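You operate a simulated robot arm through the tools that you are given. There is no shell and no other tool. Be economical: measure what you need, move in short steps, check, and stop when the job is done.

The job below is to be done with a simulated two-armed robot. You get a single attempt, and the scene is never put back.

Task
Pin the fold lever, then scrub the glue crust off the die.
Fine: green brush, wetted on the yellow round pad; brush and pin go back. Set down upright: glue brush. What is to be rubbed or washed off counts as gone when no trace of it is left.

It is judged by the outcome, as a careful person would: the job done as asked, and still so three seconds after it is handed in. It fails if anything else is knocked over, pushed out of place, dropped, spilled or broken. Flat cloth is picked up by pressing the open fingertips on it (5 to 10 N) and closing them slowly along it; thin cloth reads only 2 to 8 mm in the jaws.

Robot
Two 7-joint arms with two-finger parallel grippers on one trunk, on a base that drives. Base frame: it is fixed to the floor where the robot stands at the start and does not move with it; the origin is under the middle of the robot, x ahead of it, y to its left, z up. Units: m, rad, N and s.
The left shoulder is at the start at [0.05, 0.161, 1.173], the right one opposite. With the tool pointing down near the work surface each hand reaches from about 0.1 to 0.62 m from the robot's upright axis, wherever it stands, measured 20 degrees to its own side. Places, roughly: fold die slide [0.4, 0.3, 0.8]; fold press [0.6, 0.4, 0.9]; glue brush (5x5x15 cm) [0.8, 1.6, 0.9]; lever pin holder bore [0.5, 0.2, 0.8]; pin bore of the fold press [0.6, 0.3, 1]; yellow round pad [0.5, 1.6, 0.8]. Payload 3.43 kg a hand.
The TCP of each hand is the grasp point between the finger pads, 0.03 m short of the fingertips. In the tool frame z runs along the fingers and y along their closing line. Largest opening 0.094 m; finger width 0.028, thickness 0.01; the body of the gripper, 0.05 by 0.096 m, starts 0.055 m behind the TCP.
Orientation is that of the tool frame in the base frame, as a unit quaternion [x, y, z, w]. With the fingers straight down and closing along the base's y, the tool's x points along the base's -x, its y along +y and its z along -z.

Tools
- The arms move only by the tool jog_arm. It takes "left_plan", "right_plan" or both (then of equal length, played together; a hand with none holds still); each is a list of rows, each a list of 6 numbers: the shift along the tool's x, y, z in m, then the turn, a rotation vector about the tool's x, y, z in rad. In form: [[x, y, z, wx, wy, wz], ...]. A call has 1 to 8 rows; each row shifts and turns the commanded pose from where the row before left it, along the tool's axes as they then stand. "left_hand" and "right_hand" are, for a hand that has rows, the gripper command, from -1 (shut) to 1 (fully open), values between in proportion, set as the call begins (left out, the last holds). A row lasts 0.2 s, in which the tool goes at most 0.05 m and 0.15 rad; a call with a longer step from one row to the next is refused whole, and so is a gripper value outside its range. Where a pose cannot be reached the arm comes as near as it can. A force on the tool above 40 N (or 10 N above the force at the start of the call, whichever is more), or a blocked arm, ends the call early, and 0.2 s more pass. Each finger travels about 0.045 m/s and halts on what it meets, pressing with about 20 N; the grip force reading is that of the motor and also rises with nothing between the fingers. The clock runs only during rows and for 0.2 s after the last one: add rows that do not move to give the fingers time. It gives the time, the measured TCP pose, the force on the tool (base axes), the opening and the grip force at its end, in the units of the frame above (readings bear some noise), with the torque about the TCP (base axes, N m) and any sound that the robot's microphone picked up, and new pictures: "views" is both (left out), scene, wrist or none (wrist: the cameras of the hands that moved).
- Cameras (640 x 400 px; columns grow to the right, rows downward): "scene" is now at [0.1169, 0.0503, 1.3284]; the picture's right is [0.54, -0.84, 0.00], its down [-0.20, -0.13, -0.97] and it looks along [0.82, 0.53, -0.24] (base axes); focal length 214 px, centre (320, 200). "left" rides on the left gripper at [0.076, -0.014, -0.103] in its tool frame; the picture's right is [0.18, 0.98, 0.00], its down [-0.75, 0.14, -0.64] and it looks along [-0.63, 0.12, 0.77] (tool axes); focal length 243 px, centre (320, 200). "right" rides on the right gripper at [0.076, 0.014, -0.103] in its tool frame; the picture's right is [-0.18, 0.98, 0.00], its down [-0.75, -0.14, -0.64] and it looks along [-0.63, -0.12, 0.77] (tool axes); focal length 243 px, centre (320, 200). There is no depth. A picture from a camera that has moved, and an enlarged one, comes with that camera's place and axes in the base frame and with its lens.
- lift_body(by): slides the trunk up (or, below 0, down) by that many m; the arms and the scene camera ride with it, the base frame stays. It gives what a move gives, with no picture.
- roll_base(legs): drives the robot by 1 to 6 legs, each [ahead, left, turn to the left] in m, m and rad, along the robot's own axes; the way and the turn of a leg run together, so that a leg with both is an arc; at most 1.5 m and 3.142 rad a leg. The arms and the cameras ride along, it lands a little off, and it stops where it bumps. It gives what a move gives, and a new picture of the scene camera.
- pan_tilt(pan, tilt): turns the head with the scene camera to pan (to the left, within 1.396 rad either way) and tilt (down, from -0.506 to 1.204), counted from straight ahead of the robot. It gives what a move gives, and a new picture of the scene camera.
- zoom(camera, box): a new picture of the part [left, top, right, bottom] of that camera's present view, enlarged. No time passes.
- hand_in(): hands the job in; it is judged then, once.

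Work in short steps. Places have to be worked out from the pictures, the camera data and where the tool is seen: move nearer, look again, correct. Check each grasp and each placing, and mend what went wrong. You have 120 turns and 260 pictures in all, those below and enlarged ones among them. Open the grippers and draw the arms clear of the work before you hand the job in, unless the task says otherwise; then end with one line.

The tools are called after ">>>" as name(argument=value, ...) on one line, values as JSON. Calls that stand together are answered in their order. jog_arm: Moves the arms, as the interface text tells. Its arguments: {"type":"object","properties":{"left_plan":{"type":"array"},"left_hand":{"type":"number"},"right_plan":{"type":"array"},"right_hand":{"type":"number"},"views":{"type":"string","enum":["both","scene","wrist","none"]}},"required":[]} The other tools are called the same way: lift_body (by) slides the trunk up or down; roll_base (legs) drives the base; pan_tilt (pan, tilt) turns the head that bears the scene camera; zoom (camera, box) takes an enlarged picture of a part of a camera's view; hand_in () hands the job in.

At the start:

```text
clock: 0.0
left_tool_pos: [0.1818, 0.2183, 1.3173]
left_orientation: [0.0, 1.0, 0.0, 0.0]
left_wrist_force: [0.0, 0.4, -0.1]
left_torque: [0.04, 0.01, 0.03]
left_gripper_width: 0.094
left_gripper_force: 0.0
right_tool_pos: [0.3459, 0.019, 1.2966]
right_orientation: [0.0, 1.0, 0.001, 0.001]
right_wrist_force: [-0.3, -0.6, -0.1]
right_torque: [0.04, 0.01, -0.01]
right_gripper_width: 0.0941
right_gripper_force: 0.1
trunk travel left (down, up): [-0.2, 0.067]
robot x, y, heading: [0.0008, -0.0037, 0.003]
head pan, tilt: [0.572, 0.243]
```

scene: 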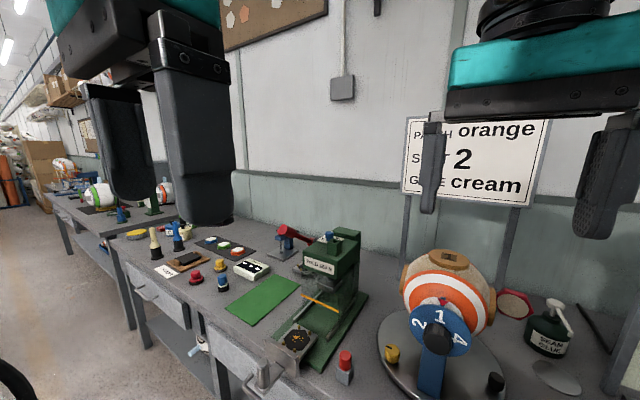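
right: 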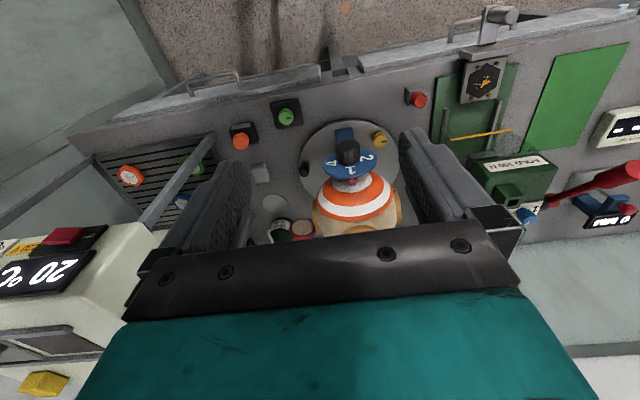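
left: 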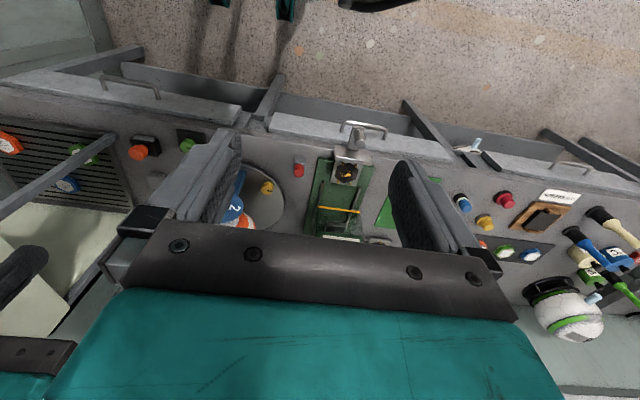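

The scene shows the press (green) with the die in front, and a red-headed pin in a holder at its right. I zoom in on the press and the far tools.

>>> zoom(camera="scene", box=[220, 210, 400, 390])

>>> zoom(camera="left", box=[280, 110, 420, 240])

>>> zoom(camera="scene", box=[40, 160, 260, 320])

>>> zoom(camera="right", box=[390, 30, 600, 230])

```text
2.22 times, centred on (310, 300) of scene
camera zoom: at [0.1169, 0.0503, 1.3284], right [0.54, -0.84, 0.0], down [-0.2, -0.13, -0.97], along [0.82, 0.53, -0.24], focal length 477 px, centre (342, -22)
```

zoom: 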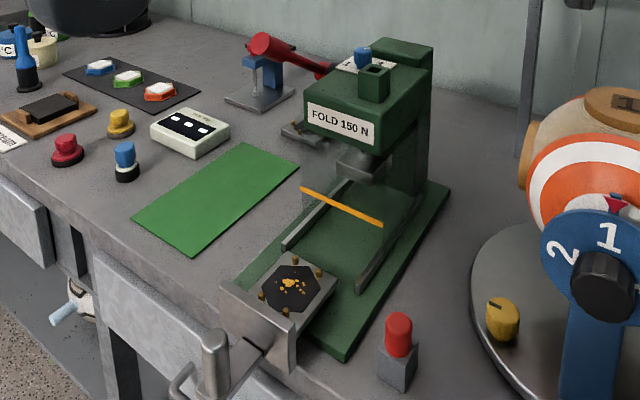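

```text
3.08 times, centred on (350, 175) of left
camera zoom: at [0.1044, 0.2032, 1.4201], right [-0.18, 0.98, 0.0], down [0.75, 0.14, 0.64], along [0.63, 0.12, -0.77], focal length 746 px, centre (228, 277)
```

zoom: 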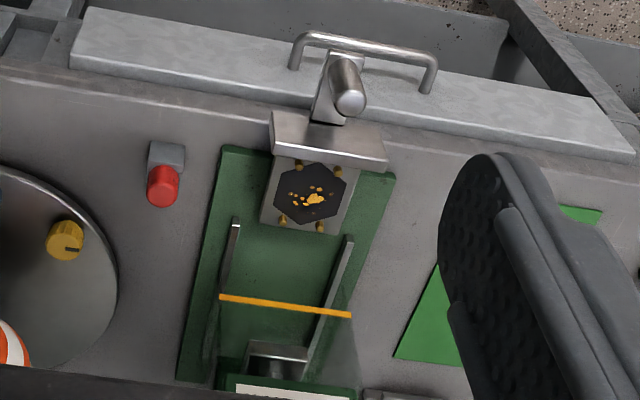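

```text
2.50 times, centred on (150, 240) of scene
camera zoom: at [0.1169, 0.0503, 1.3284], right [0.54, -0.84, 0.0], down [-0.2, -0.13, -0.97], along [0.82, 0.53, -0.24], focal length 536 px, centre (745, 100)
```

zoom: 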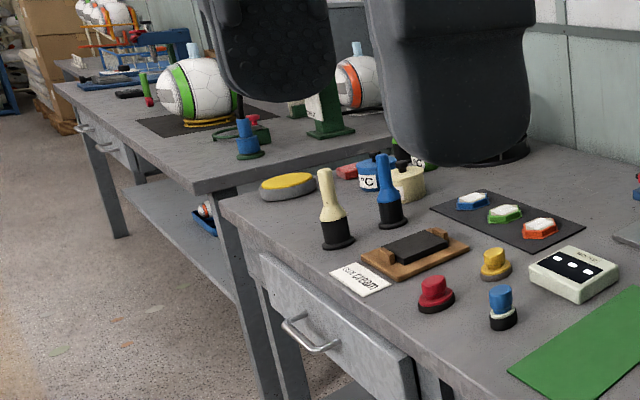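

```text
2.00 times, centred on (495, 130) of right
camera zoom: at [0.2696, 0.0329, 1.3974], right [0.18, 0.98, 0.0], down [0.75, -0.14, 0.64], along [0.63, -0.12, -0.77], focal length 485 px, centre (-30, 340)
```

zoom: 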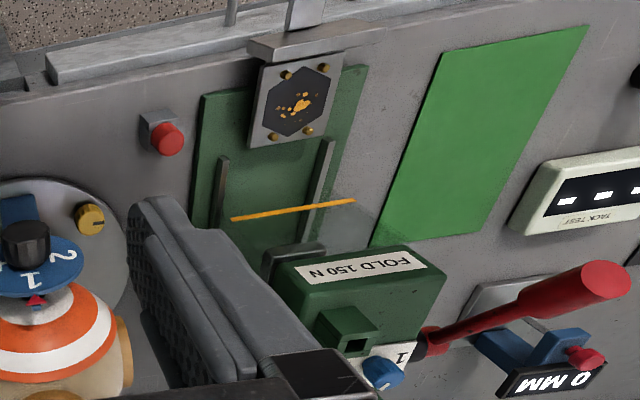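

The pin (red cap) triangulates to about (0.446, 0.207, 0.89). I move the left hand above it in steps for a closer look.

>>> jog_arm(left_plan=[[-0.045, 0, 0.02, 0, 0, 0], [-0.045, 0, 0.02, 0, 0, 0], [-0.045, 0, 0.02, 0, 0, 0], [-0.045, 0, 0.02, 0, 0, 0], [-0.045, -0.005, 0.02, 0, 0, 0], [-0.035, -0.005, 0.03, 0, 0, 0], [0, 0, 0.04, 0, 0, 0], [0, 0, 0.04, 0, 0, 0]], left_hand=0.2)

>>> pan_tilt(pan=0.45, tilt=0.75)

```text
clock: 1.8
left_tool_pos: [0.443, 0.2071, 1.1068]
left_orientation: [0.0, 1.0, 0.001, 0.0]
left_wrist_force: [0.5, -0.8, -0.4]
left_torque: [-0.06, 0.02, -0.03]
left_gripper_width: 0.0565
left_gripper_force: 0.0
right_tool_pos: [0.3467, 0.0195, 1.2968]
right_orientation: [-0.001, 1.0, 0.0, 0.0]
right_wrist_force: [0.5, -0.8, 0.3]
right_torque: [0.02, -0.02, 0.0]
right_gripper_width: 0.0939
right_gripper_force: 0.1
trunk travel left (down, up): [-0.2, 0.067]
robot x, y, heading: [-0.0012, 0.0001, -0.001]
head pan, tilt: [0.572, 0.243]
camera scene: at [0.1174, 0.0505, 1.3283], right [0.54, -0.84, 0.0], down [-0.2, -0.13, -0.97], along [0.82, 0.53, -0.24], focal length 214 px, centre (320, 200)
camera left: at [0.3659, 0.1921, 1.2086], right [-0.18, 0.98, 0.0], down [0.75, 0.14, 0.64], along [0.63, 0.12, -0.77], focal length 243 px, centre (320, 200)
```

scene: 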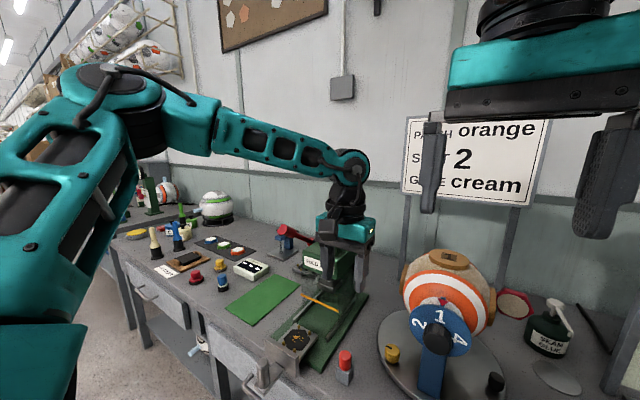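
left: 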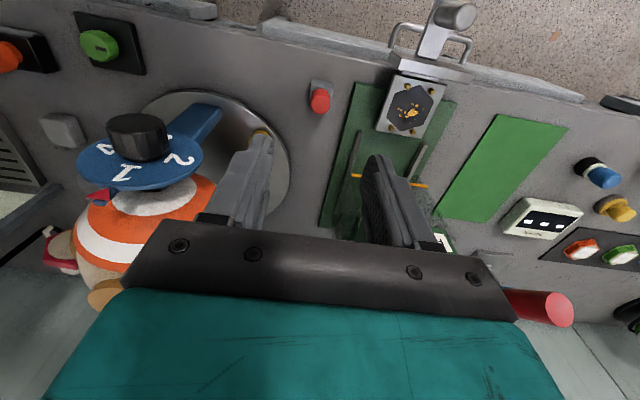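

```text
clock: 2.7
left_tool_pos: [0.4417, 0.2073, 1.107]
left_orientation: [0.0, 1.0, -0.001, 0.0]
left_wrist_force: [0.6, 0.3, -0.2]
left_torque: [0.0, 0.0, 0.0]
left_gripper_width: 0.0562
left_gripper_force: 0.0
right_tool_pos: [0.3459, 0.0193, 1.2971]
right_orientation: [0.0, 1.0, 0.001, 0.001]
right_wrist_force: [-0.1, -0.2, 1.8]
right_torque: [-0.04, 0.02, 0.0]
right_gripper_width: 0.0941
right_gripper_force: 0.0
trunk travel left (down, up): [-0.2, 0.067]
robot x, y, heading: [0.0022, -0.0046, 0.003]
head pan, tilt: [0.45, 0.75]
camera scene: at [0.113, 0.0358, 1.2827], right [0.44, -0.9, 0.0], down [-0.61, -0.3, -0.73], along [0.66, 0.32, -0.68], focal length 214 px, centre (320, 200)
```

scene: 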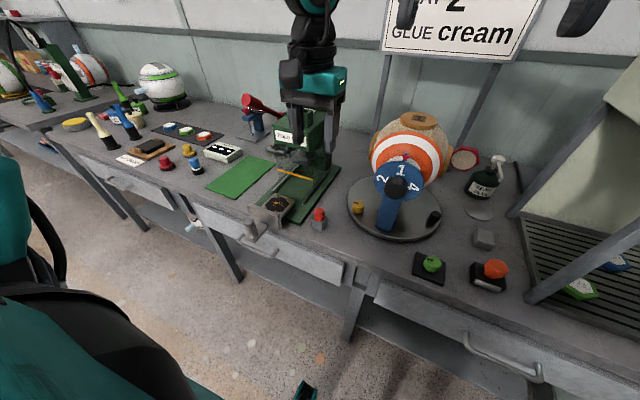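

The two views put the cap at about (0.464, 0.211, top near 0.88). I centre over it and descend to just above.

>>> jog_arm(left_plan=[[-0.022, 0.004, 0.02, 0, 0, 0], [0, 0, 0.04, 0, 0, 0], [0, 0, 0.04, 0, 0, 0], [0, 0, 0.03, 0, 0, 0], [0, 0, 0, 0, 0, 0]], left_hand=0.2)

```text
clock: 3.9
left_tool_pos: [0.4641, 0.2118, 0.9783]
left_orientation: [0.0, 1.0, 0.0, -0.001]
left_wrist_force: [0.6, -0.5, 0.9]
left_torque: [0.03, 0.01, -0.02]
left_gripper_width: 0.0563
left_gripper_force: 0.0
right_tool_pos: [0.3462, 0.0183, 1.2977]
right_orientation: [0.0, 1.0, 0.001, 0.001]
right_wrist_force: [0.6, 1.1, -0.1]
right_torque: [0.0, 0.01, -0.03]
right_gripper_width: 0.094
right_gripper_force: 0.0
trunk travel left (down, up): [-0.2, 0.067]
robot x, y, heading: [0.0033, -0.0006, -0.002]
head pan, tilt: [0.45, 0.75]
camera scene: at [0.1129, 0.0357, 1.2826], right [0.44, -0.9, 0.0], down [-0.61, -0.3, -0.73], along [0.66, 0.32, -0.68], focal length 214 px, centre (320, 200)
camera left: at [0.3873, 0.1961, 1.0802], right [-0.18, 0.98, 0.0], down [0.75, 0.14, 0.64], along [0.63, 0.12, -0.77], focal length 243 px, centre (320, 200)
```

scene: 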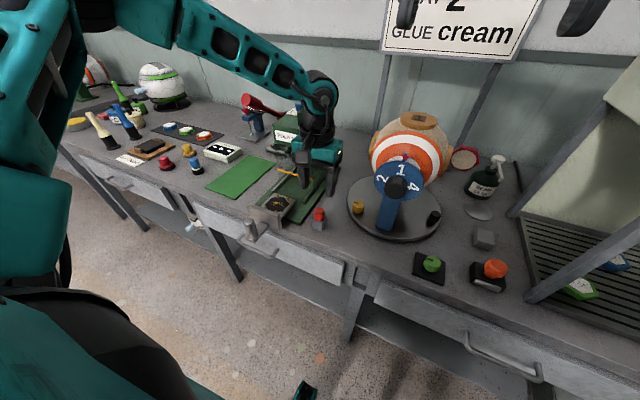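
left: 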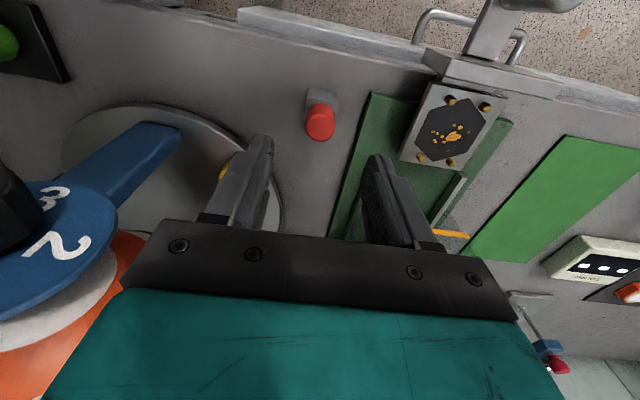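

The cap top now computes to about (0.473, 0.213, 0.868). I shift a little forward and go down until fingertips are near the cap's top.

>>> jog_arm(left_plan=[[-0.009, 0.002, 0.02, 0, 0, 0], [0, 0, 0.03, 0, 0, 0], [0, 0, 0.02, 0, 0, 0], [0, 0, 0, 0, 0, 0]], left_hand=0.2)

>>> zoom(camera="scene", box=[240, 120, 360, 240])

```text
clock: 4.9
left_tool_pos: [0.4728, 0.2158, 0.9064]
left_orientation: [0.0, 1.0, -0.001, 0.001]
left_wrist_force: [0.9, -0.1, -0.1]
left_torque: [-0.04, -0.03, 0.0]
left_gripper_width: 0.0563
left_gripper_force: 0.0
right_tool_pos: [0.346, 0.0179, 1.297]
right_orientation: [-0.001, 1.0, 0.001, 0.001]
right_wrist_force: [0.1, -0.4, 0.1]
right_torque: [0.0, -0.01, 0.01]
right_gripper_width: 0.0939
right_gripper_force: 0.1
trunk travel left (down, up): [-0.2, 0.067]
robot x, y, heading: [0.0022, -0.0008, 0.001]
head pan, tilt: [0.45, 0.75]
camera scene: at [0.113, 0.0357, 1.2826], right [0.44, -0.9, 0.0], down [-0.61, -0.3, -0.73], along [0.66, 0.32, -0.68], focal length 214 px, centre (320, 200)
camera left: at [0.396, 0.1998, 1.0088], right [-0.18, 0.98, 0.0], down [0.75, 0.14, 0.64], along [0.63, 0.12, -0.77], focal length 243 px, centre (320, 200)
```

scene: 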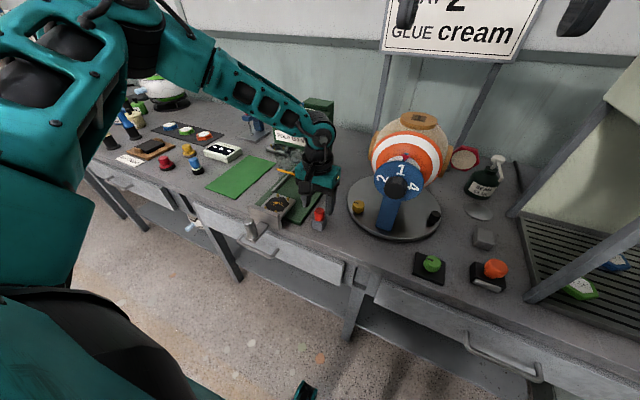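
left: 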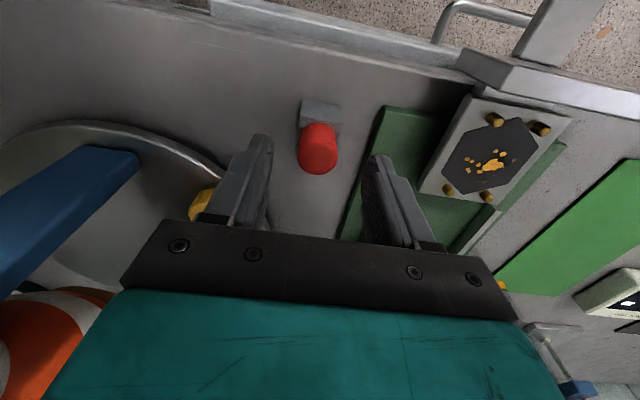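

```text
3.33 times, centred on (300, 180) of scene
camera zoom: at [0.113, 0.0357, 1.2826], right [0.44, -0.9, 0.0], down [-0.61, -0.3, -0.73], along [0.66, 0.32, -0.68], focal length 715 px, centre (387, 267)
```

zoom: 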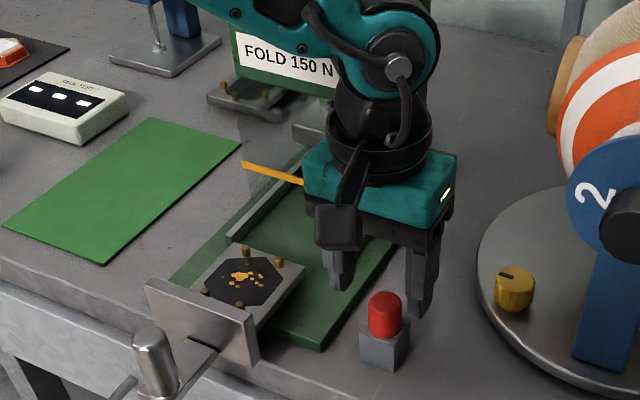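

Cap is centred between the fingers; I lower 5 cm around it and close.

>>> jog_arm(left_plan=[[-0.004, -0.001, 0.026, 0, 0, 0], [0, 0, 0.025, 0, 0, 0], [0, 0, 0, 0, 0, 0]])

>>> zoom(camera="scene", box=[260, 150, 360, 250])

```text
clock: 5.7
left_tool_pos: [0.457, 0.2329, 0.8776]
left_orientation: [0.0, 1.0, 0.0, 0.0]
left_wrist_force: [-0.4, 0.0, 0.0]
left_torque: [-0.02, 0.01, 0.03]
left_gripper_width: 0.0563
left_gripper_force: 0.0
left hand out of reach, approached as far as the arm can: row 1, 2
right_tool_pos: [0.3457, 0.0187, 1.2965]
right_orientation: [0.0, 1.0, 0.0, 0.001]
right_wrist_force: [0.3, 0.5, 0.6]
right_torque: [-0.01, 0.01, 0.01]
right_gripper_width: 0.0941
right_gripper_force: 0.2
trunk travel left (down, up): [-0.2, 0.067]
robot x, y, heading: [-0.0008, 0.0008, -0.001]
head pan, tilt: [0.45, 0.75]
camera scene: at [0.113, 0.0357, 1.2826], right [0.44, -0.9, 0.0], down [-0.61, -0.3, -0.73], along [0.66, 0.32, -0.68], focal length 214 px, centre (320, 200)
camera left: at [0.3801, 0.2162, 0.9797], right [-0.18, 0.98, 0.0], down [0.75, 0.14, 0.64], along [0.63, 0.12, -0.77], focal length 243 px, centre (320, 200)
```

scene: 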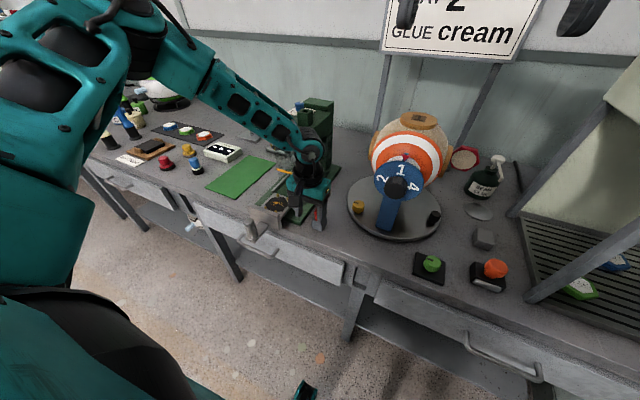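
left: 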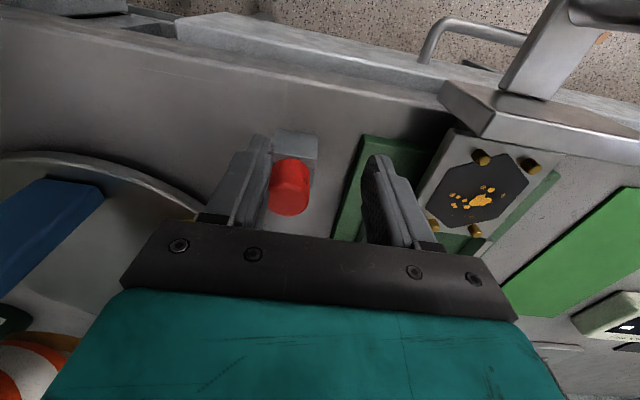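

```text
4.00 times, centred on (310, 200) of scene
camera zoom: at [0.113, 0.0357, 1.2826], right [0.44, -0.9, 0.0], down [-0.61, -0.3, -0.73], along [0.66, 0.32, -0.68], focal length 858 px, centre (360, 200)
```

zoom: 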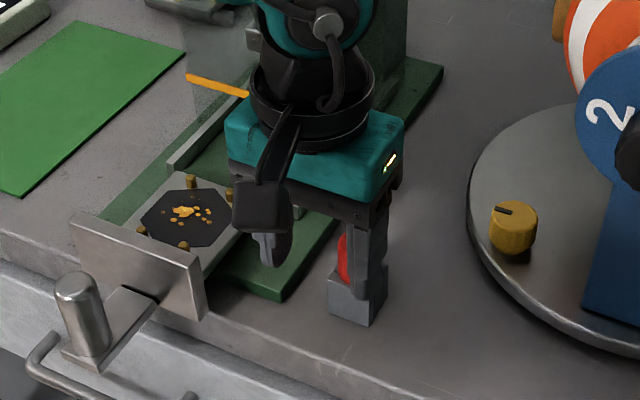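

The left arm hit a joint limit low down. I raise it straight up, and then lower the trunk to change the arm's posture.

>>> jog_arm(left_plan=[[-0.009, -0.009, -0.03, 0, 0, 0], [-0.009, -0.009, -0.04, 0, 0, 0], [0, 0, -0.05, 0, 0, 0], [0, 0, -0.05, 0, 0, 0], [0, 0, 0, 0, 0, 0]], views="none")

>>> lift_body(by=-0.12)

```text
clock: 6.9
left_tool_pos: [0.4766, 0.2151, 1.0473]
left_orientation: [0.0, 1.0, 0.0, 0.0]
left_wrist_force: [-0.5, 0.1, 0.3]
left_torque: [0.0, -0.02, -0.02]
left_gripper_width: 0.0564
left_gripper_force: 0.0
right_tool_pos: [0.3465, 0.0186, 1.2962]
right_orientation: [0.0, 1.0, 0.002, 0.0]
right_wrist_force: [0.0, 0.8, -0.4]
right_torque: [0.01, 0.0, -0.03]
right_gripper_width: 0.0942
right_gripper_force: 0.1
trunk travel left (down, up): [-0.2, 0.067]
robot x, y, heading: [0.0036, -0.0024, 0.002]
head pan, tilt: [0.45, 0.75]
```

```text
clock: 8.4
left_tool_pos: [0.4745, 0.2148, 0.9267]
left_orientation: [0.001, 1.0, 0.0, 0.001]
left_wrist_force: [-0.4, -0.4, -1.4]
left_torque: [0.03, 0.02, 0.0]
left_gripper_width: 0.0564
left_gripper_force: 0.0
right_tool_pos: [0.3456, 0.0195, 1.1768]
right_orientation: [0.0, 1.0, 0.001, 0.001]
right_wrist_force: [-0.6, 0.0, -0.1]
right_torque: [0.0, 0.0, -0.01]
right_gripper_width: 0.0938
right_gripper_force: 0.0
trunk travel left (down, up): [-0.08, 0.187]
robot x, y, heading: [0.005, 0.0022, -0.004]
head pan, tilt: [0.45, 0.75]
```

Trunk is down 12 cm and the tool is above the pin at z 0.927. I descend again to grip height.

>>> jog_arm(left_plan=[[-0.002, 0, 0.03, 0, 0, 0], [0, 0, 0.03, 0, 0, 0], [0, 0, 0.012, 0, 0, 0], [0, 0, 0, 0, 0, 0]])

>>> zoom(camera="scene", box=[260, 110, 360, 210])

```text
clock: 9.4
left_tool_pos: [0.4761, 0.2143, 0.8534]
left_orientation: [0.0, 1.0, 0.0, 0.001]
left_wrist_force: [-0.6, 0.0, -0.7]
left_torque: [0.0, 0.04, 0.02]
left_gripper_width: 0.0564
left_gripper_force: 0.0
right_tool_pos: [0.3457, 0.0183, 1.1767]
right_orientation: [0.0, 1.0, 0.001, 0.0]
right_wrist_force: [0.7, 0.1, 0.0]
right_torque: [-0.02, 0.03, 0.02]
right_gripper_width: 0.0939
right_gripper_force: 0.1
trunk travel left (down, up): [-0.08, 0.187]
robot x, y, heading: [-0.0015, 0.003, -0.001]
head pan, tilt: [0.45, 0.75]
camera scene: at [0.113, 0.0358, 1.1626], right [0.44, -0.9, 0.0], down [-0.61, -0.3, -0.73], along [0.66, 0.32, -0.68], focal length 214 px, centre (320, 200)
camera left: at [0.3993, 0.1998, 0.9565], right [-0.18, 0.98, 0.0], down [0.75, 0.14, 0.64], along [0.63, 0.12, -0.77], focal length 243 px, centre (320, 200)
```

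scene: 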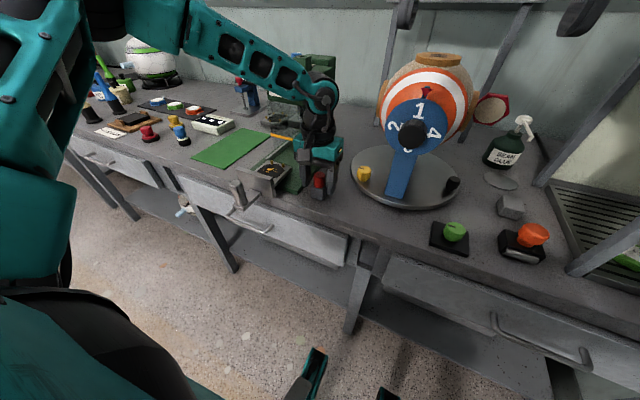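
left: 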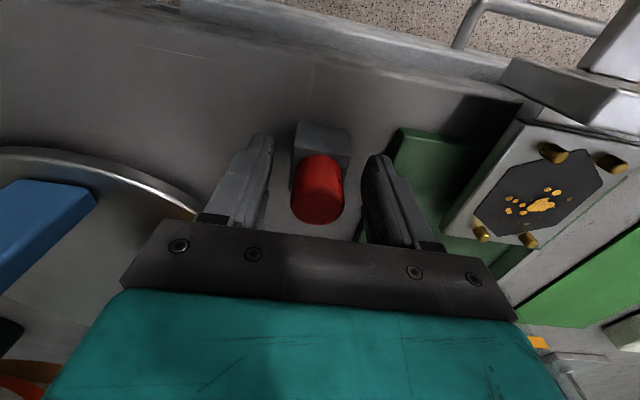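

```text
4.00 times, centred on (310, 160) of scene
camera zoom: at [0.113, 0.0358, 1.1626], right [0.44, -0.9, 0.0], down [-0.61, -0.3, -0.73], along [0.66, 0.32, -0.68], focal length 858 px, centre (360, 360)
```

zoom: 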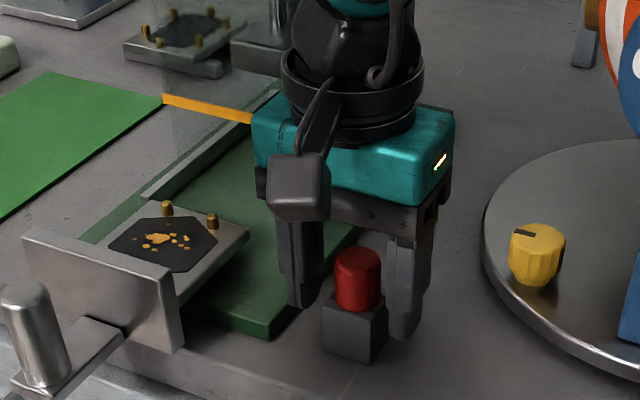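

The cap sits between the pads at the grasp point. I close the left gripper on it.

>>> jog_arm(left_plan=[[0, 0, 0, 0, 0, 0], [0, 0, 0, 0, 0, 0], [0, 0, 0, 0, 0, 0], [0, 0, 0, 0, 0, 0]], left_hand=-1, views="wrist")

```text
clock: 10.4
left_tool_pos: [0.4755, 0.2146, 0.8531]
left_orientation: [0.0, 1.0, 0.0, 0.001]
left_wrist_force: [-1.4, -3.8, -2.6]
left_torque: [-0.3, -0.27, 0.08]
left_gripper_width: 0.0328
left_gripper_force: 44.8
right_tool_pos: [0.3467, 0.0186, 1.1759]
right_orientation: [0.0, 1.0, 0.001, 0.0]
right_wrist_force: [-0.2, 0.6, 0.1]
right_torque: [0.02, 0.01, 0.01]
right_gripper_width: 0.0939
right_gripper_force: 0.1
trunk travel left (down, up): [-0.08, 0.187]
robot x, y, heading: [0.0003, -0.002, -0.002]
head pan, tilt: [0.45, 0.75]
camera left: at [0.3993, 0.1993, 0.9566], right [-0.18, 0.98, 0.0], down [0.75, 0.14, 0.64], along [0.63, 0.12, -0.77], focal length 243 px, centre (320, 200)
```

left: 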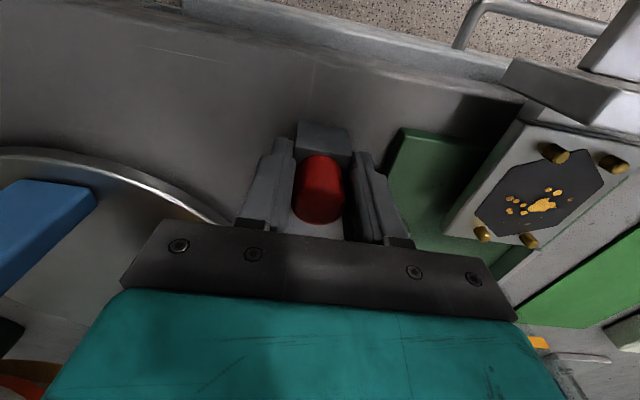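

The 33 mm width exceeds the cap's ~25 mm, so the tips likely caught the holder block. I open, raise 13 mm, and close again.

>>> jog_arm(left_plan=[[0, 0, 0, 0, 0, 0], [0, 0, 0, 0, 0, 0]], left_hand=0.1, views="none")

>>> jog_arm(left_plan=[[0, 0, -0.013, 0, 0, 0], [0, 0, 0, 0, 0, 0]], views="none")

>>> jog_arm(left_plan=[[0, 0, 0, 0, 0, 0], [0, 0, 0, 0, 0, 0], [0, 0, 0, 0, 0, 0], [0, 0, 0, 0, 0, 0]], left_hand=-1, views="wrist")

>>> zoom(camera="scene", box=[260, 110, 360, 210])

```text
clock: 11.0
left_tool_pos: [0.4767, 0.2148, 0.854]
left_orientation: [-0.001, 1.0, 0.0, 0.0]
left_wrist_force: [-0.8, 0.2, 0.1]
left_torque: [-0.01, 0.02, 0.02]
left_gripper_width: 0.0516
left_gripper_force: 0.0
right_tool_pos: [0.3459, 0.0186, 1.1759]
right_orientation: [0.0, 1.0, 0.001, 0.0]
right_wrist_force: [-0.2, -0.1, -0.2]
right_torque: [-0.02, 0.01, 0.0]
right_gripper_width: 0.0942
right_gripper_force: 0.0
trunk travel left (down, up): [-0.08, 0.187]
robot x, y, heading: [0.0004, -0.0019, 0.001]
head pan, tilt: [0.45, 0.75]
```

```text
clock: 11.6
left_tool_pos: [0.4756, 0.2153, 0.8666]
left_orientation: [0.0, 1.0, -0.001, 0.0]
left_wrist_force: [0.4, -0.5, 0.3]
left_torque: [0.01, -0.01, -0.01]
left_gripper_width: 0.0516
left_gripper_force: 0.1
right_tool_pos: [0.346, 0.0196, 1.1774]
right_orientation: [0.0, 1.0, 0.001, 0.001]
right_wrist_force: [0.0, 0.4, 0.0]
right_torque: [-0.01, 0.0, 0.0]
right_gripper_width: 0.094
right_gripper_force: 0.0
trunk travel left (down, up): [-0.08, 0.187]
robot x, y, heading: [0.0004, 0.0002, -0.0]
head pan, tilt: [0.45, 0.75]
```

```text
clock: 12.6
left_tool_pos: [0.4758, 0.2152, 0.8676]
left_orientation: [0.0, 1.0, 0.0, 0.0]
left_wrist_force: [-0.3, 0.3, 0.3]
left_torque: [0.0, 0.0, 0.04]
left_gripper_width: 0.0278
left_gripper_force: 20.0
right_tool_pos: [0.3454, 0.0185, 1.176]
right_orientation: [0.0, 1.0, 0.001, 0.001]
right_wrist_force: [-0.4, -0.7, 0.5]
right_torque: [0.01, -0.01, -0.02]
right_gripper_width: 0.0939
right_gripper_force: 0.0
trunk travel left (down, up): [-0.08, 0.187]
robot x, y, heading: [0.0015, -0.0022, 0.001]
head pan, tilt: [0.45, 0.75]
camera left: at [0.399, 0.2004, 0.9698], right [-0.18, 0.98, 0.0], down [0.75, 0.14, 0.64], along [0.63, 0.12, -0.77], focal length 243 px, centre (320, 200)
```

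left: 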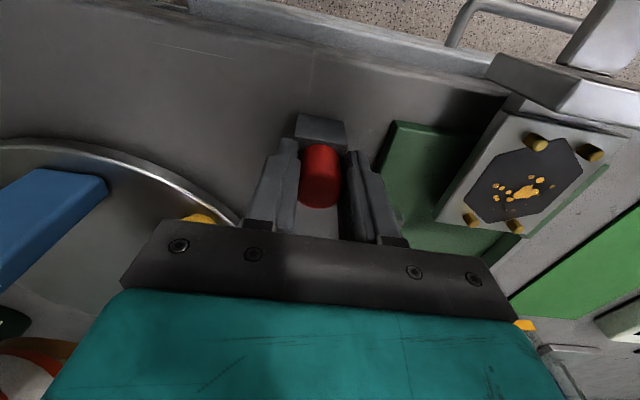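

```text
4.00 times, centred on (310, 160) of scene
camera zoom: at [0.113, 0.0357, 1.1626], right [0.44, -0.9, 0.0], down [-0.61, -0.3, -0.73], along [0.66, 0.32, -0.68], focal length 858 px, centre (360, 360)
```

zoom: 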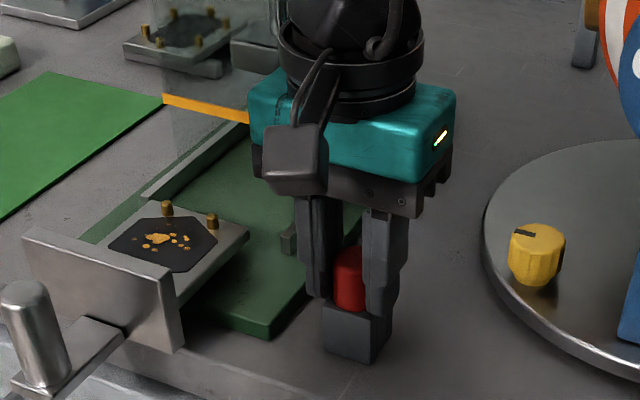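

Now 27.8 mm with no side force: the cap is gripped. I lift straight up (seated pose noted: 0.476, 0.215, 0.868).

>>> jog_arm(left_plan=[[0, 0, -0.02, 0, 0, 0], [0, 0, -0.04, 0, 0, 0], [0, 0, -0.04, 0, 0, 0], [0, 0, -0.04, 0, 0, 0], [0, 0, 0, 0, 0, 0]])

>>> zoom(camera="scene", box=[240, 60, 380, 200])

```text
clock: 13.8
left_tool_pos: [0.4757, 0.2132, 1.0072]
left_orientation: [0.0, 1.0, 0.0, 0.0]
left_wrist_force: [-0.5, -0.1, -0.4]
left_torque: [0.03, -0.03, 0.03]
left_gripper_width: 0.0282
left_gripper_force: 20.7
right_tool_pos: [0.3464, 0.0194, 1.1756]
right_orientation: [0.0, 1.0, 0.002, 0.0]
right_wrist_force: [-0.7, -0.1, -0.5]
right_torque: [0.01, -0.02, 0.01]
right_gripper_width: 0.0939
right_gripper_force: 0.0
trunk travel left (down, up): [-0.08, 0.187]
robot x, y, heading: [-0.0003, -0.0028, 0.001]
head pan, tilt: [0.45, 0.75]
camera scene: at [0.1131, 0.0358, 1.1626], right [0.44, -0.9, 0.0], down [-0.61, -0.3, -0.73], along [0.66, 0.32, -0.68], focal length 214 px, centre (320, 200)
camera left: at [0.3988, 0.1988, 1.1097], right [-0.18, 0.98, 0.0], down [0.75, 0.14, 0.64], along [0.63, 0.12, -0.77], focal length 243 px, centre (320, 200)
```

scene: 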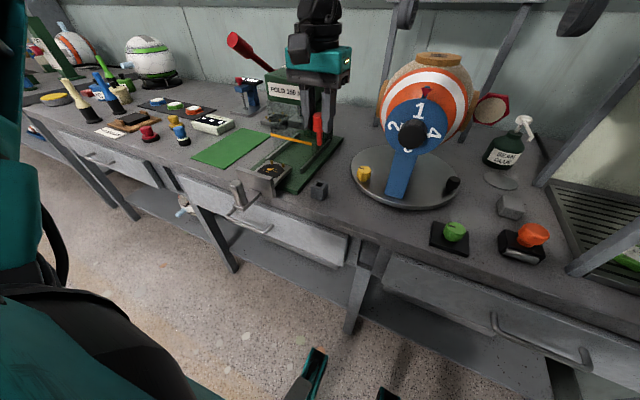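
left: 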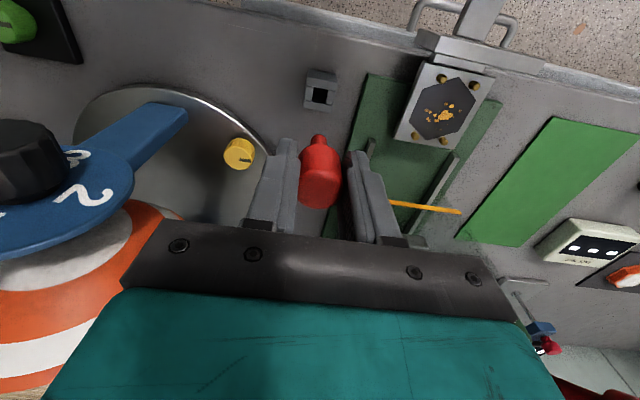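

```text
2.86 times, centred on (310, 130) of scene
camera zoom: at [0.1131, 0.0358, 1.1626], right [0.44, -0.9, 0.0], down [-0.61, -0.3, -0.73], along [0.66, 0.32, -0.68], focal length 613 px, centre (349, 400)
```

zoom: 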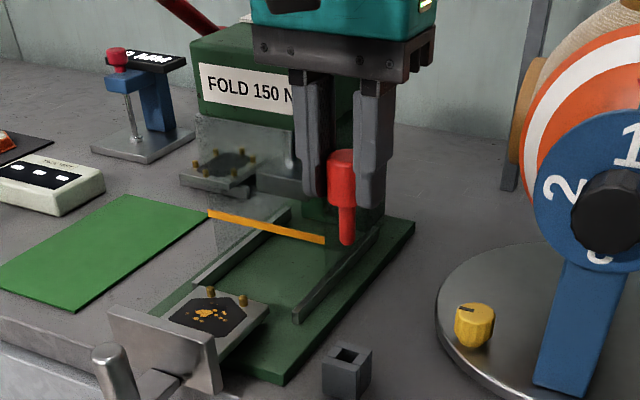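

The pin has a ~12 mm shank under the cap, and the press bore computes to about (0.596, 0.310, 1.08). I raise the trunk and look from above.

>>> lift_body(by=0.16)

>>> jog_arm(left_plan=[[0, 0.03, -0.03, 0, 0, 0], [-0.03, 0.03, -0.01, 0, 0, 0], [-0.02, 0.02, 0, 0, 0, 0], [0, 0, 0, 0, 0, 0]])

>>> zoom(camera="scene", box=[240, 60, 380, 200])

```text
clock: 15.7
left_tool_pos: [0.4761, 0.2148, 1.1665]
left_orientation: [0.0, 1.0, 0.0, 0.0]
left_wrist_force: [-1.1, 0.2, -0.1]
left_torque: [-0.01, -0.01, 0.0]
left_gripper_width: 0.0278
left_gripper_force: 20.6
right_tool_pos: [0.346, 0.0189, 1.337]
right_orientation: [0.0, 1.0, 0.001, 0.0]
right_wrist_force: [-0.3, -0.1, -0.7]
right_torque: [-0.03, 0.04, 0.0]
right_gripper_width: 0.0939
right_gripper_force: 0.0
trunk travel left (down, up): [-0.24, 0.027]
robot x, y, heading: [0.0004, 0.0015, 0.005]
head pan, tilt: [0.45, 0.75]
```

```text
clock: 16.7
left_tool_pos: [0.5257, 0.2949, 1.207]
left_orientation: [-0.001, 1.0, -0.001, -0.001]
left_wrist_force: [0.5, -0.8, 0.2]
left_torque: [0.01, -0.01, -0.03]
left_gripper_width: 0.028
left_gripper_force: 19.9
right_tool_pos: [0.3461, 0.0183, 1.3364]
right_orientation: [0.0, 1.0, 0.001, 0.002]
right_wrist_force: [-0.2, 0.1, 0.6]
right_torque: [-0.02, -0.03, -0.01]
right_gripper_width: 0.0939
right_gripper_force: 0.2
trunk travel left (down, up): [-0.24, 0.027]
robot x, y, heading: [0.0003, -0.0021, -0.001]
head pan, tilt: [0.45, 0.75]
camera scene: at [0.1129, 0.0355, 1.3227], right [0.44, -0.9, 0.0], down [-0.61, -0.3, -0.73], along [0.66, 0.32, -0.68], focal length 214 px, centre (320, 200)
camera left: at [0.4492, 0.2802, 1.3094], right [-0.18, 0.98, 0.0], down [0.75, 0.14, 0.64], along [0.63, 0.12, -0.77], focal length 243 px, centre (320, 200)
```

scene: 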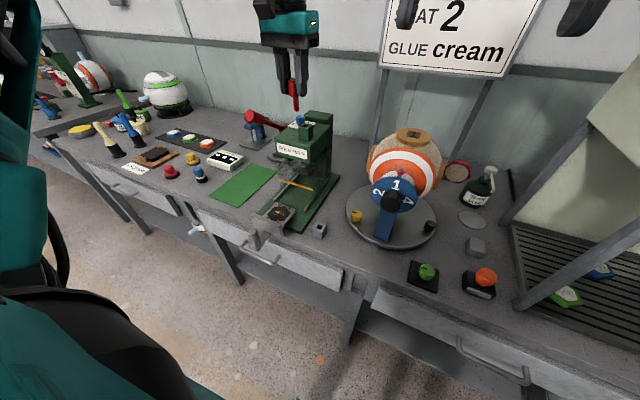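
left: 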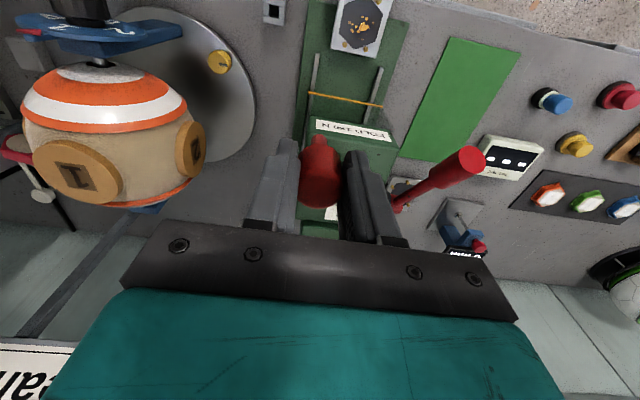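

```text
2.86 times, centred on (310, 130) of scene
camera zoom: at [0.1129, 0.0355, 1.3227], right [0.44, -0.9, 0.0], down [-0.61, -0.3, -0.73], along [0.66, 0.32, -0.68], focal length 613 px, centre (349, 400)
```

zoom: 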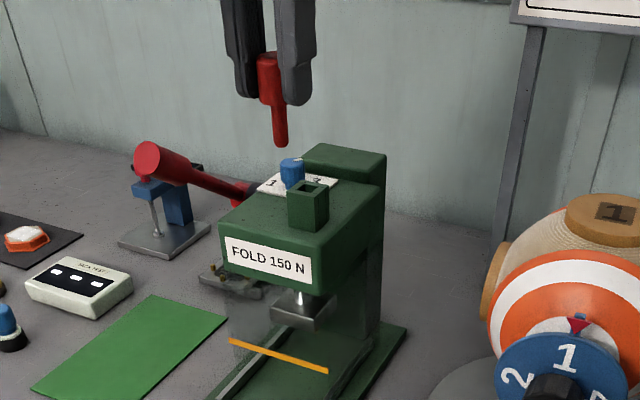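

Tip is about 62 mm below the TCP. I bring the pin above the bore (TCP ~0.598, 0.312, 1.165) and check alignment with relative views.

>>> jog_arm(left_plan=[[-0.036, 0.009, 0, 0, 0, 0], [-0.036, 0.008, 0, 0, 0, 0], [0, 0, 0.02, 0, 0, 0], [0, 0, 0.02, 0, 0, 0], [0, 0, 0, 0, 0, 0]])

>>> zoom(camera="scene", box=[260, 60, 350, 150])

>>> zoom(camera="right", box=[440, 120, 640, 300])

```text
clock: 17.9
left_tool_pos: [0.5734, 0.3176, 1.1581]
left_orientation: [-0.001, 1.0, 0.001, 0.0]
left_wrist_force: [0.1, 0.0, -0.9]
left_torque: [-0.02, -0.01, 0.0]
left_gripper_width: 0.0282
left_gripper_force: 19.8
left hand out of reach, approached as far as the arm can: row 2
right_tool_pos: [0.3471, 0.0191, 1.336]
right_orientation: [0.0, 1.0, 0.001, 0.0]
right_wrist_force: [0.3, -0.5, -0.1]
right_torque: [-0.02, -0.01, -0.01]
right_gripper_width: 0.0938
right_gripper_force: 0.1
trunk travel left (down, up): [-0.24, 0.027]
robot x, y, heading: [0.0011, -0.0005, -0.002]
head pan, tilt: [0.45, 0.75]
camera scene: at [0.1132, 0.0358, 1.3226], right [0.44, -0.9, 0.0], down [-0.61, -0.3, -0.73], along [0.66, 0.32, -0.68], focal length 214 px, centre (320, 200)
camera left: at [0.4967, 0.3022, 1.2613], right [-0.18, 0.98, 0.0], down [0.75, 0.14, 0.64], along [0.63, 0.12, -0.77], focal length 243 px, centre (320, 200)
```

scene: 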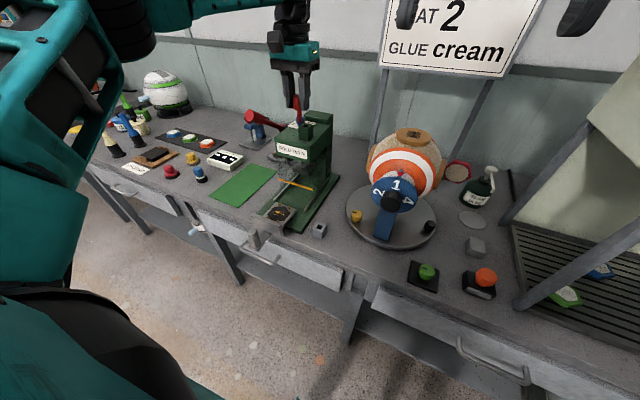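
left: 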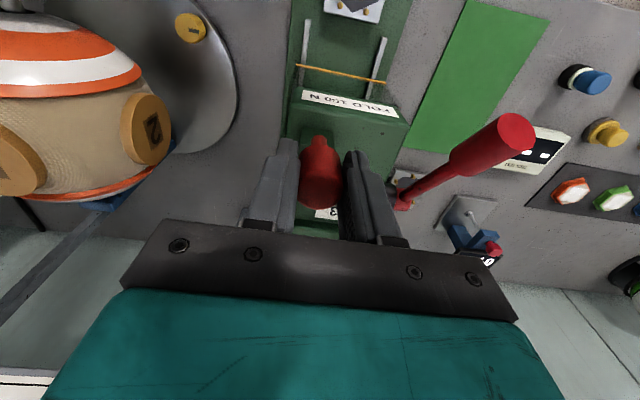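

```text
4.44 times, centred on (305, 105) of scene
camera zoom: at [0.1132, 0.0358, 1.3226], right [0.44, -0.9, 0.0], down [-0.61, -0.3, -0.73], along [0.66, 0.32, -0.68], focal length 953 px, centre (387, 622)
```

zoom: 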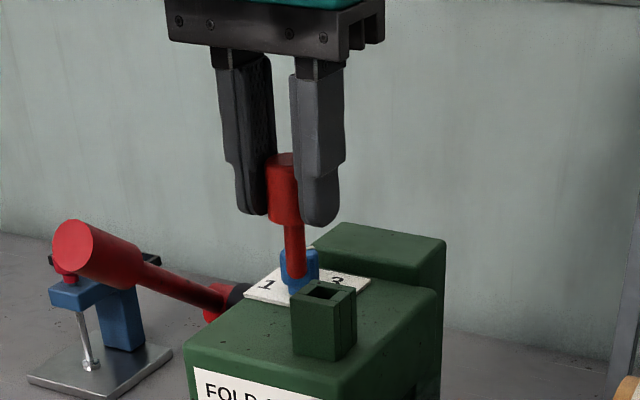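

```text
2.22 times, centred on (540, 210) of right
camera zoom: at [0.2699, 0.0329, 1.4373], right [0.18, 0.98, 0.0], down [0.75, -0.14, 0.64], along [0.63, -0.12, -0.77], focal length 539 px, centre (-169, 178)
```

zoom: 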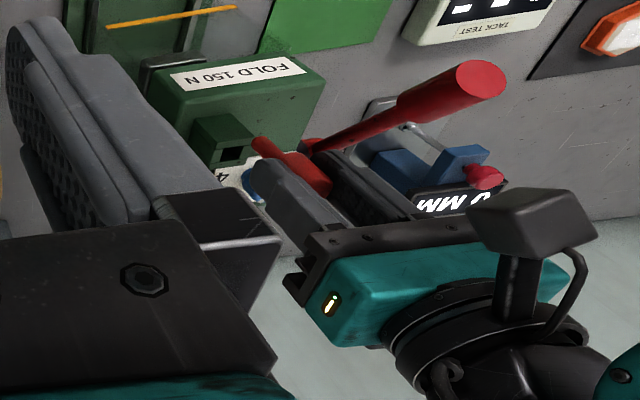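

The arm fell short in x (0.573 vs 0.598). I raise the hand 9 cm, then drive a little ahead and left for reach; the table's front edge is at about x=0.37, and the base front about 0.2.

>>> jog_arm(left_plan=[[0, 0, -0.03, 0, 0, 0], [0.03, 0, -0.04, 0, 0, 0], [0.03, 0, -0.02, 0, 0, 0], [0, 0, 0, 0, 0, 0]], views="none")

>>> roll_base(legs=[[0.07, 0.06, 0]])

```text
clock: 18.9
left_tool_pos: [0.5134, 0.3191, 1.2498]
left_orientation: [0.0, 1.0, 0.0, 0.0]
left_wrist_force: [0.3, -0.2, -0.8]
left_torque: [0.01, 0.02, 0.0]
left_gripper_width: 0.0281
left_gripper_force: 20.3
right_tool_pos: [0.347, 0.0191, 1.3361]
right_orientation: [0.0, 1.0, 0.001, 0.001]
right_wrist_force: [-0.2, -0.5, 0.6]
right_torque: [-0.02, 0.01, 0.0]
right_gripper_width: 0.0939
right_gripper_force: 0.1
trunk travel left (down, up): [-0.24, 0.027]
robot x, y, heading: [0.001, -0.0037, 0.007]
head pan, tilt: [0.45, 0.75]
```

```text
clock: 20.1
left_tool_pos: [0.584, 0.377, 1.2503]
left_orientation: [0.001, 1.0, 0.0, -0.001]
left_wrist_force: [-0.4, 0.4, -0.6]
left_torque: [0.0, 0.04, -0.01]
left_gripper_width: 0.0281
left_gripper_force: 20.0
right_tool_pos: [0.4163, 0.0779, 1.3371]
right_orientation: [0.0, 1.0, 0.002, 0.0]
right_wrist_force: [0.5, 1.0, -0.3]
right_torque: [-0.01, 0.01, 0.0]
right_gripper_width: 0.0939
right_gripper_force: 0.0
trunk travel left (down, up): [-0.24, 0.027]
robot x, y, heading: [0.0696, 0.0615, -0.004]
head pan, tilt: [0.45, 0.75]
camera scene: at [0.1832, 0.0961, 1.3225], right [0.43, -0.9, 0.0], down [-0.61, -0.3, -0.73], along [0.66, 0.32, -0.68], focal length 214 px, centre (320, 200)
```

scene: 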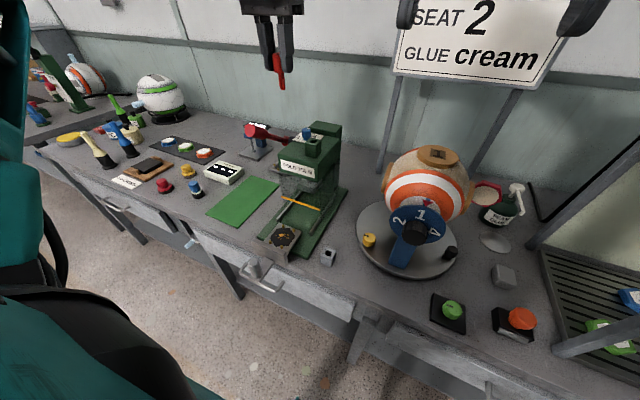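

I take bearings on the bore from the new positions of both the scene and right cameras, with the pin out of the way.

>>> zoom(camera="scene", box=[270, 110, 360, 200])

>>> zoom(camera="right", box=[400, 150, 600, 300])

```text
4.44 times, centred on (315, 155) of scene
camera zoom: at [0.1832, 0.0961, 1.3225], right [0.43, -0.9, 0.0], down [-0.61, -0.3, -0.73], along [0.66, 0.32, -0.68], focal length 953 px, centre (342, 400)
```

zoom: 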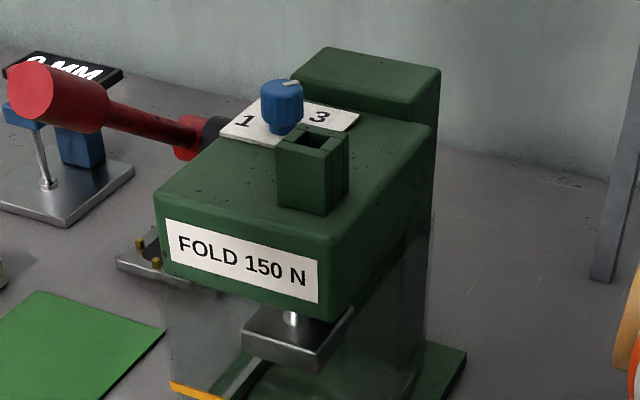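

```text
2.67 times, centred on (500, 225) of right
camera zoom: at [0.3398, 0.0929, 1.4373], right [0.19, 0.98, 0.0], down [0.75, -0.14, 0.64], along [0.63, -0.12, -0.77], focal length 647 px, centre (-160, 133)
```

zoom: 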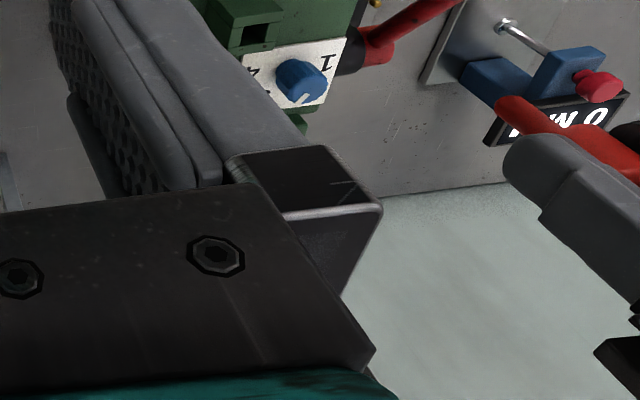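

All rays agree on the bore at about (0.603, 0.315, 1.075). I move the pin over it with the tip ~2.5 cm above.

>>> jog_arm(left_plan=[[-0.01, -0.03, 0, 0, 0, 0], [-0.009, -0.032, 0, 0, 0, 0], [0, 0, 0.04, 0, 0, 0], [0, 0, 0.043, 0, 0, 0], [0, 0, 0, 0, 0, 0], [0, 0, 0, 0, 0, 0]])

>>> zoom(camera="scene", box=[270, 90, 360, 180])

>>> zoom(camera="right", box=[420, 110, 580, 210])

```text
clock: 21.5
left_tool_pos: [0.6048, 0.314, 1.1667]
left_orientation: [0.001, 1.0, 0.0, 0.0]
left_wrist_force: [-0.1, 0.1, -0.7]
left_torque: [0.01, 0.01, 0.01]
left_gripper_width: 0.0279
left_gripper_force: 20.2
right_tool_pos: [0.415, 0.0789, 1.3368]
right_orientation: [0.001, 1.0, 0.001, 0.0]
right_wrist_force: [0.3, 0.0, 0.1]
right_torque: [-0.02, 0.06, 0.05]
right_gripper_width: 0.0942
right_gripper_force: 0.1
trunk travel left (down, up): [-0.24, 0.027]
robot x, y, heading: [0.0685, 0.0594, -0.002]
head pan, tilt: [0.45, 0.75]
camera scene: at [0.183, 0.0957, 1.3226], right [0.43, -0.9, 0.0], down [-0.61, -0.3, -0.73], along [0.66, 0.32, -0.68], focal length 214 px, centre (320, 200)
camera left: at [0.5271, 0.2992, 1.2689], right [-0.18, 0.98, 0.0], down [0.75, 0.14, 0.64], along [0.63, 0.12, -0.77], focal length 243 px, centre (320, 200)
```

scene: 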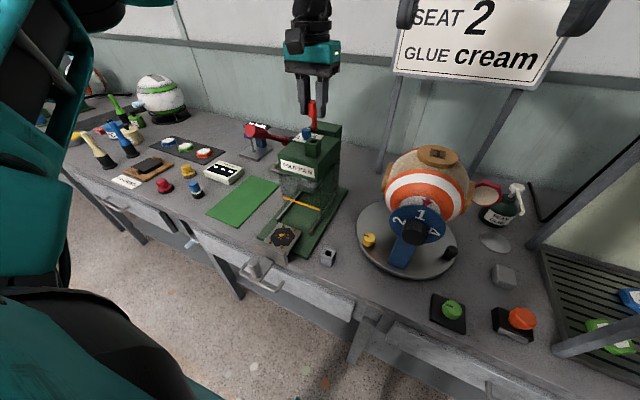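
left: 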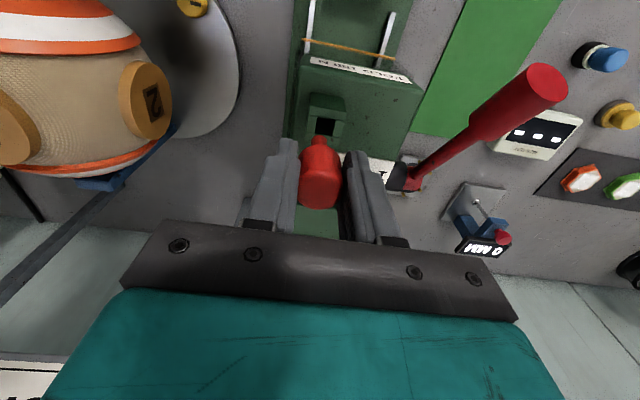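

```text
4.44 times, centred on (315, 135) of scene
camera zoom: at [0.183, 0.0957, 1.3226], right [0.43, -0.9, 0.0], down [-0.61, -0.3, -0.73], along [0.66, 0.32, -0.68], focal length 953 px, centre (342, 489)
```

zoom: 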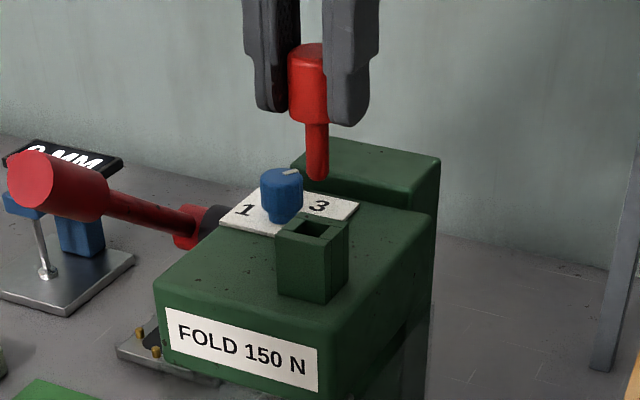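

```text
4.00 times, centred on (500, 160) of right
camera zoom: at [0.3396, 0.0925, 1.4373], right [0.19, 0.98, 0.0], down [0.75, -0.14, 0.64], along [0.63, -0.12, -0.77], focal length 970 px, centre (-400, 360)
```

zoom: 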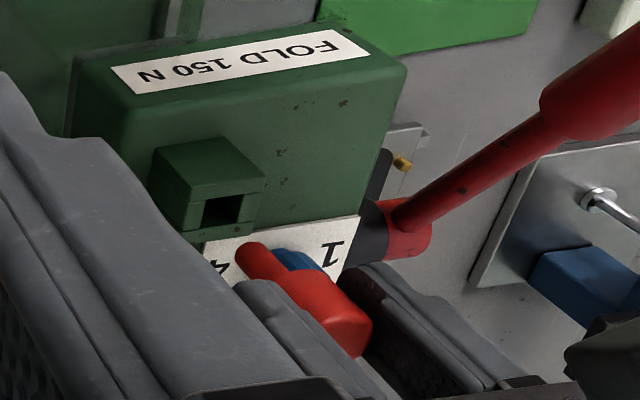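

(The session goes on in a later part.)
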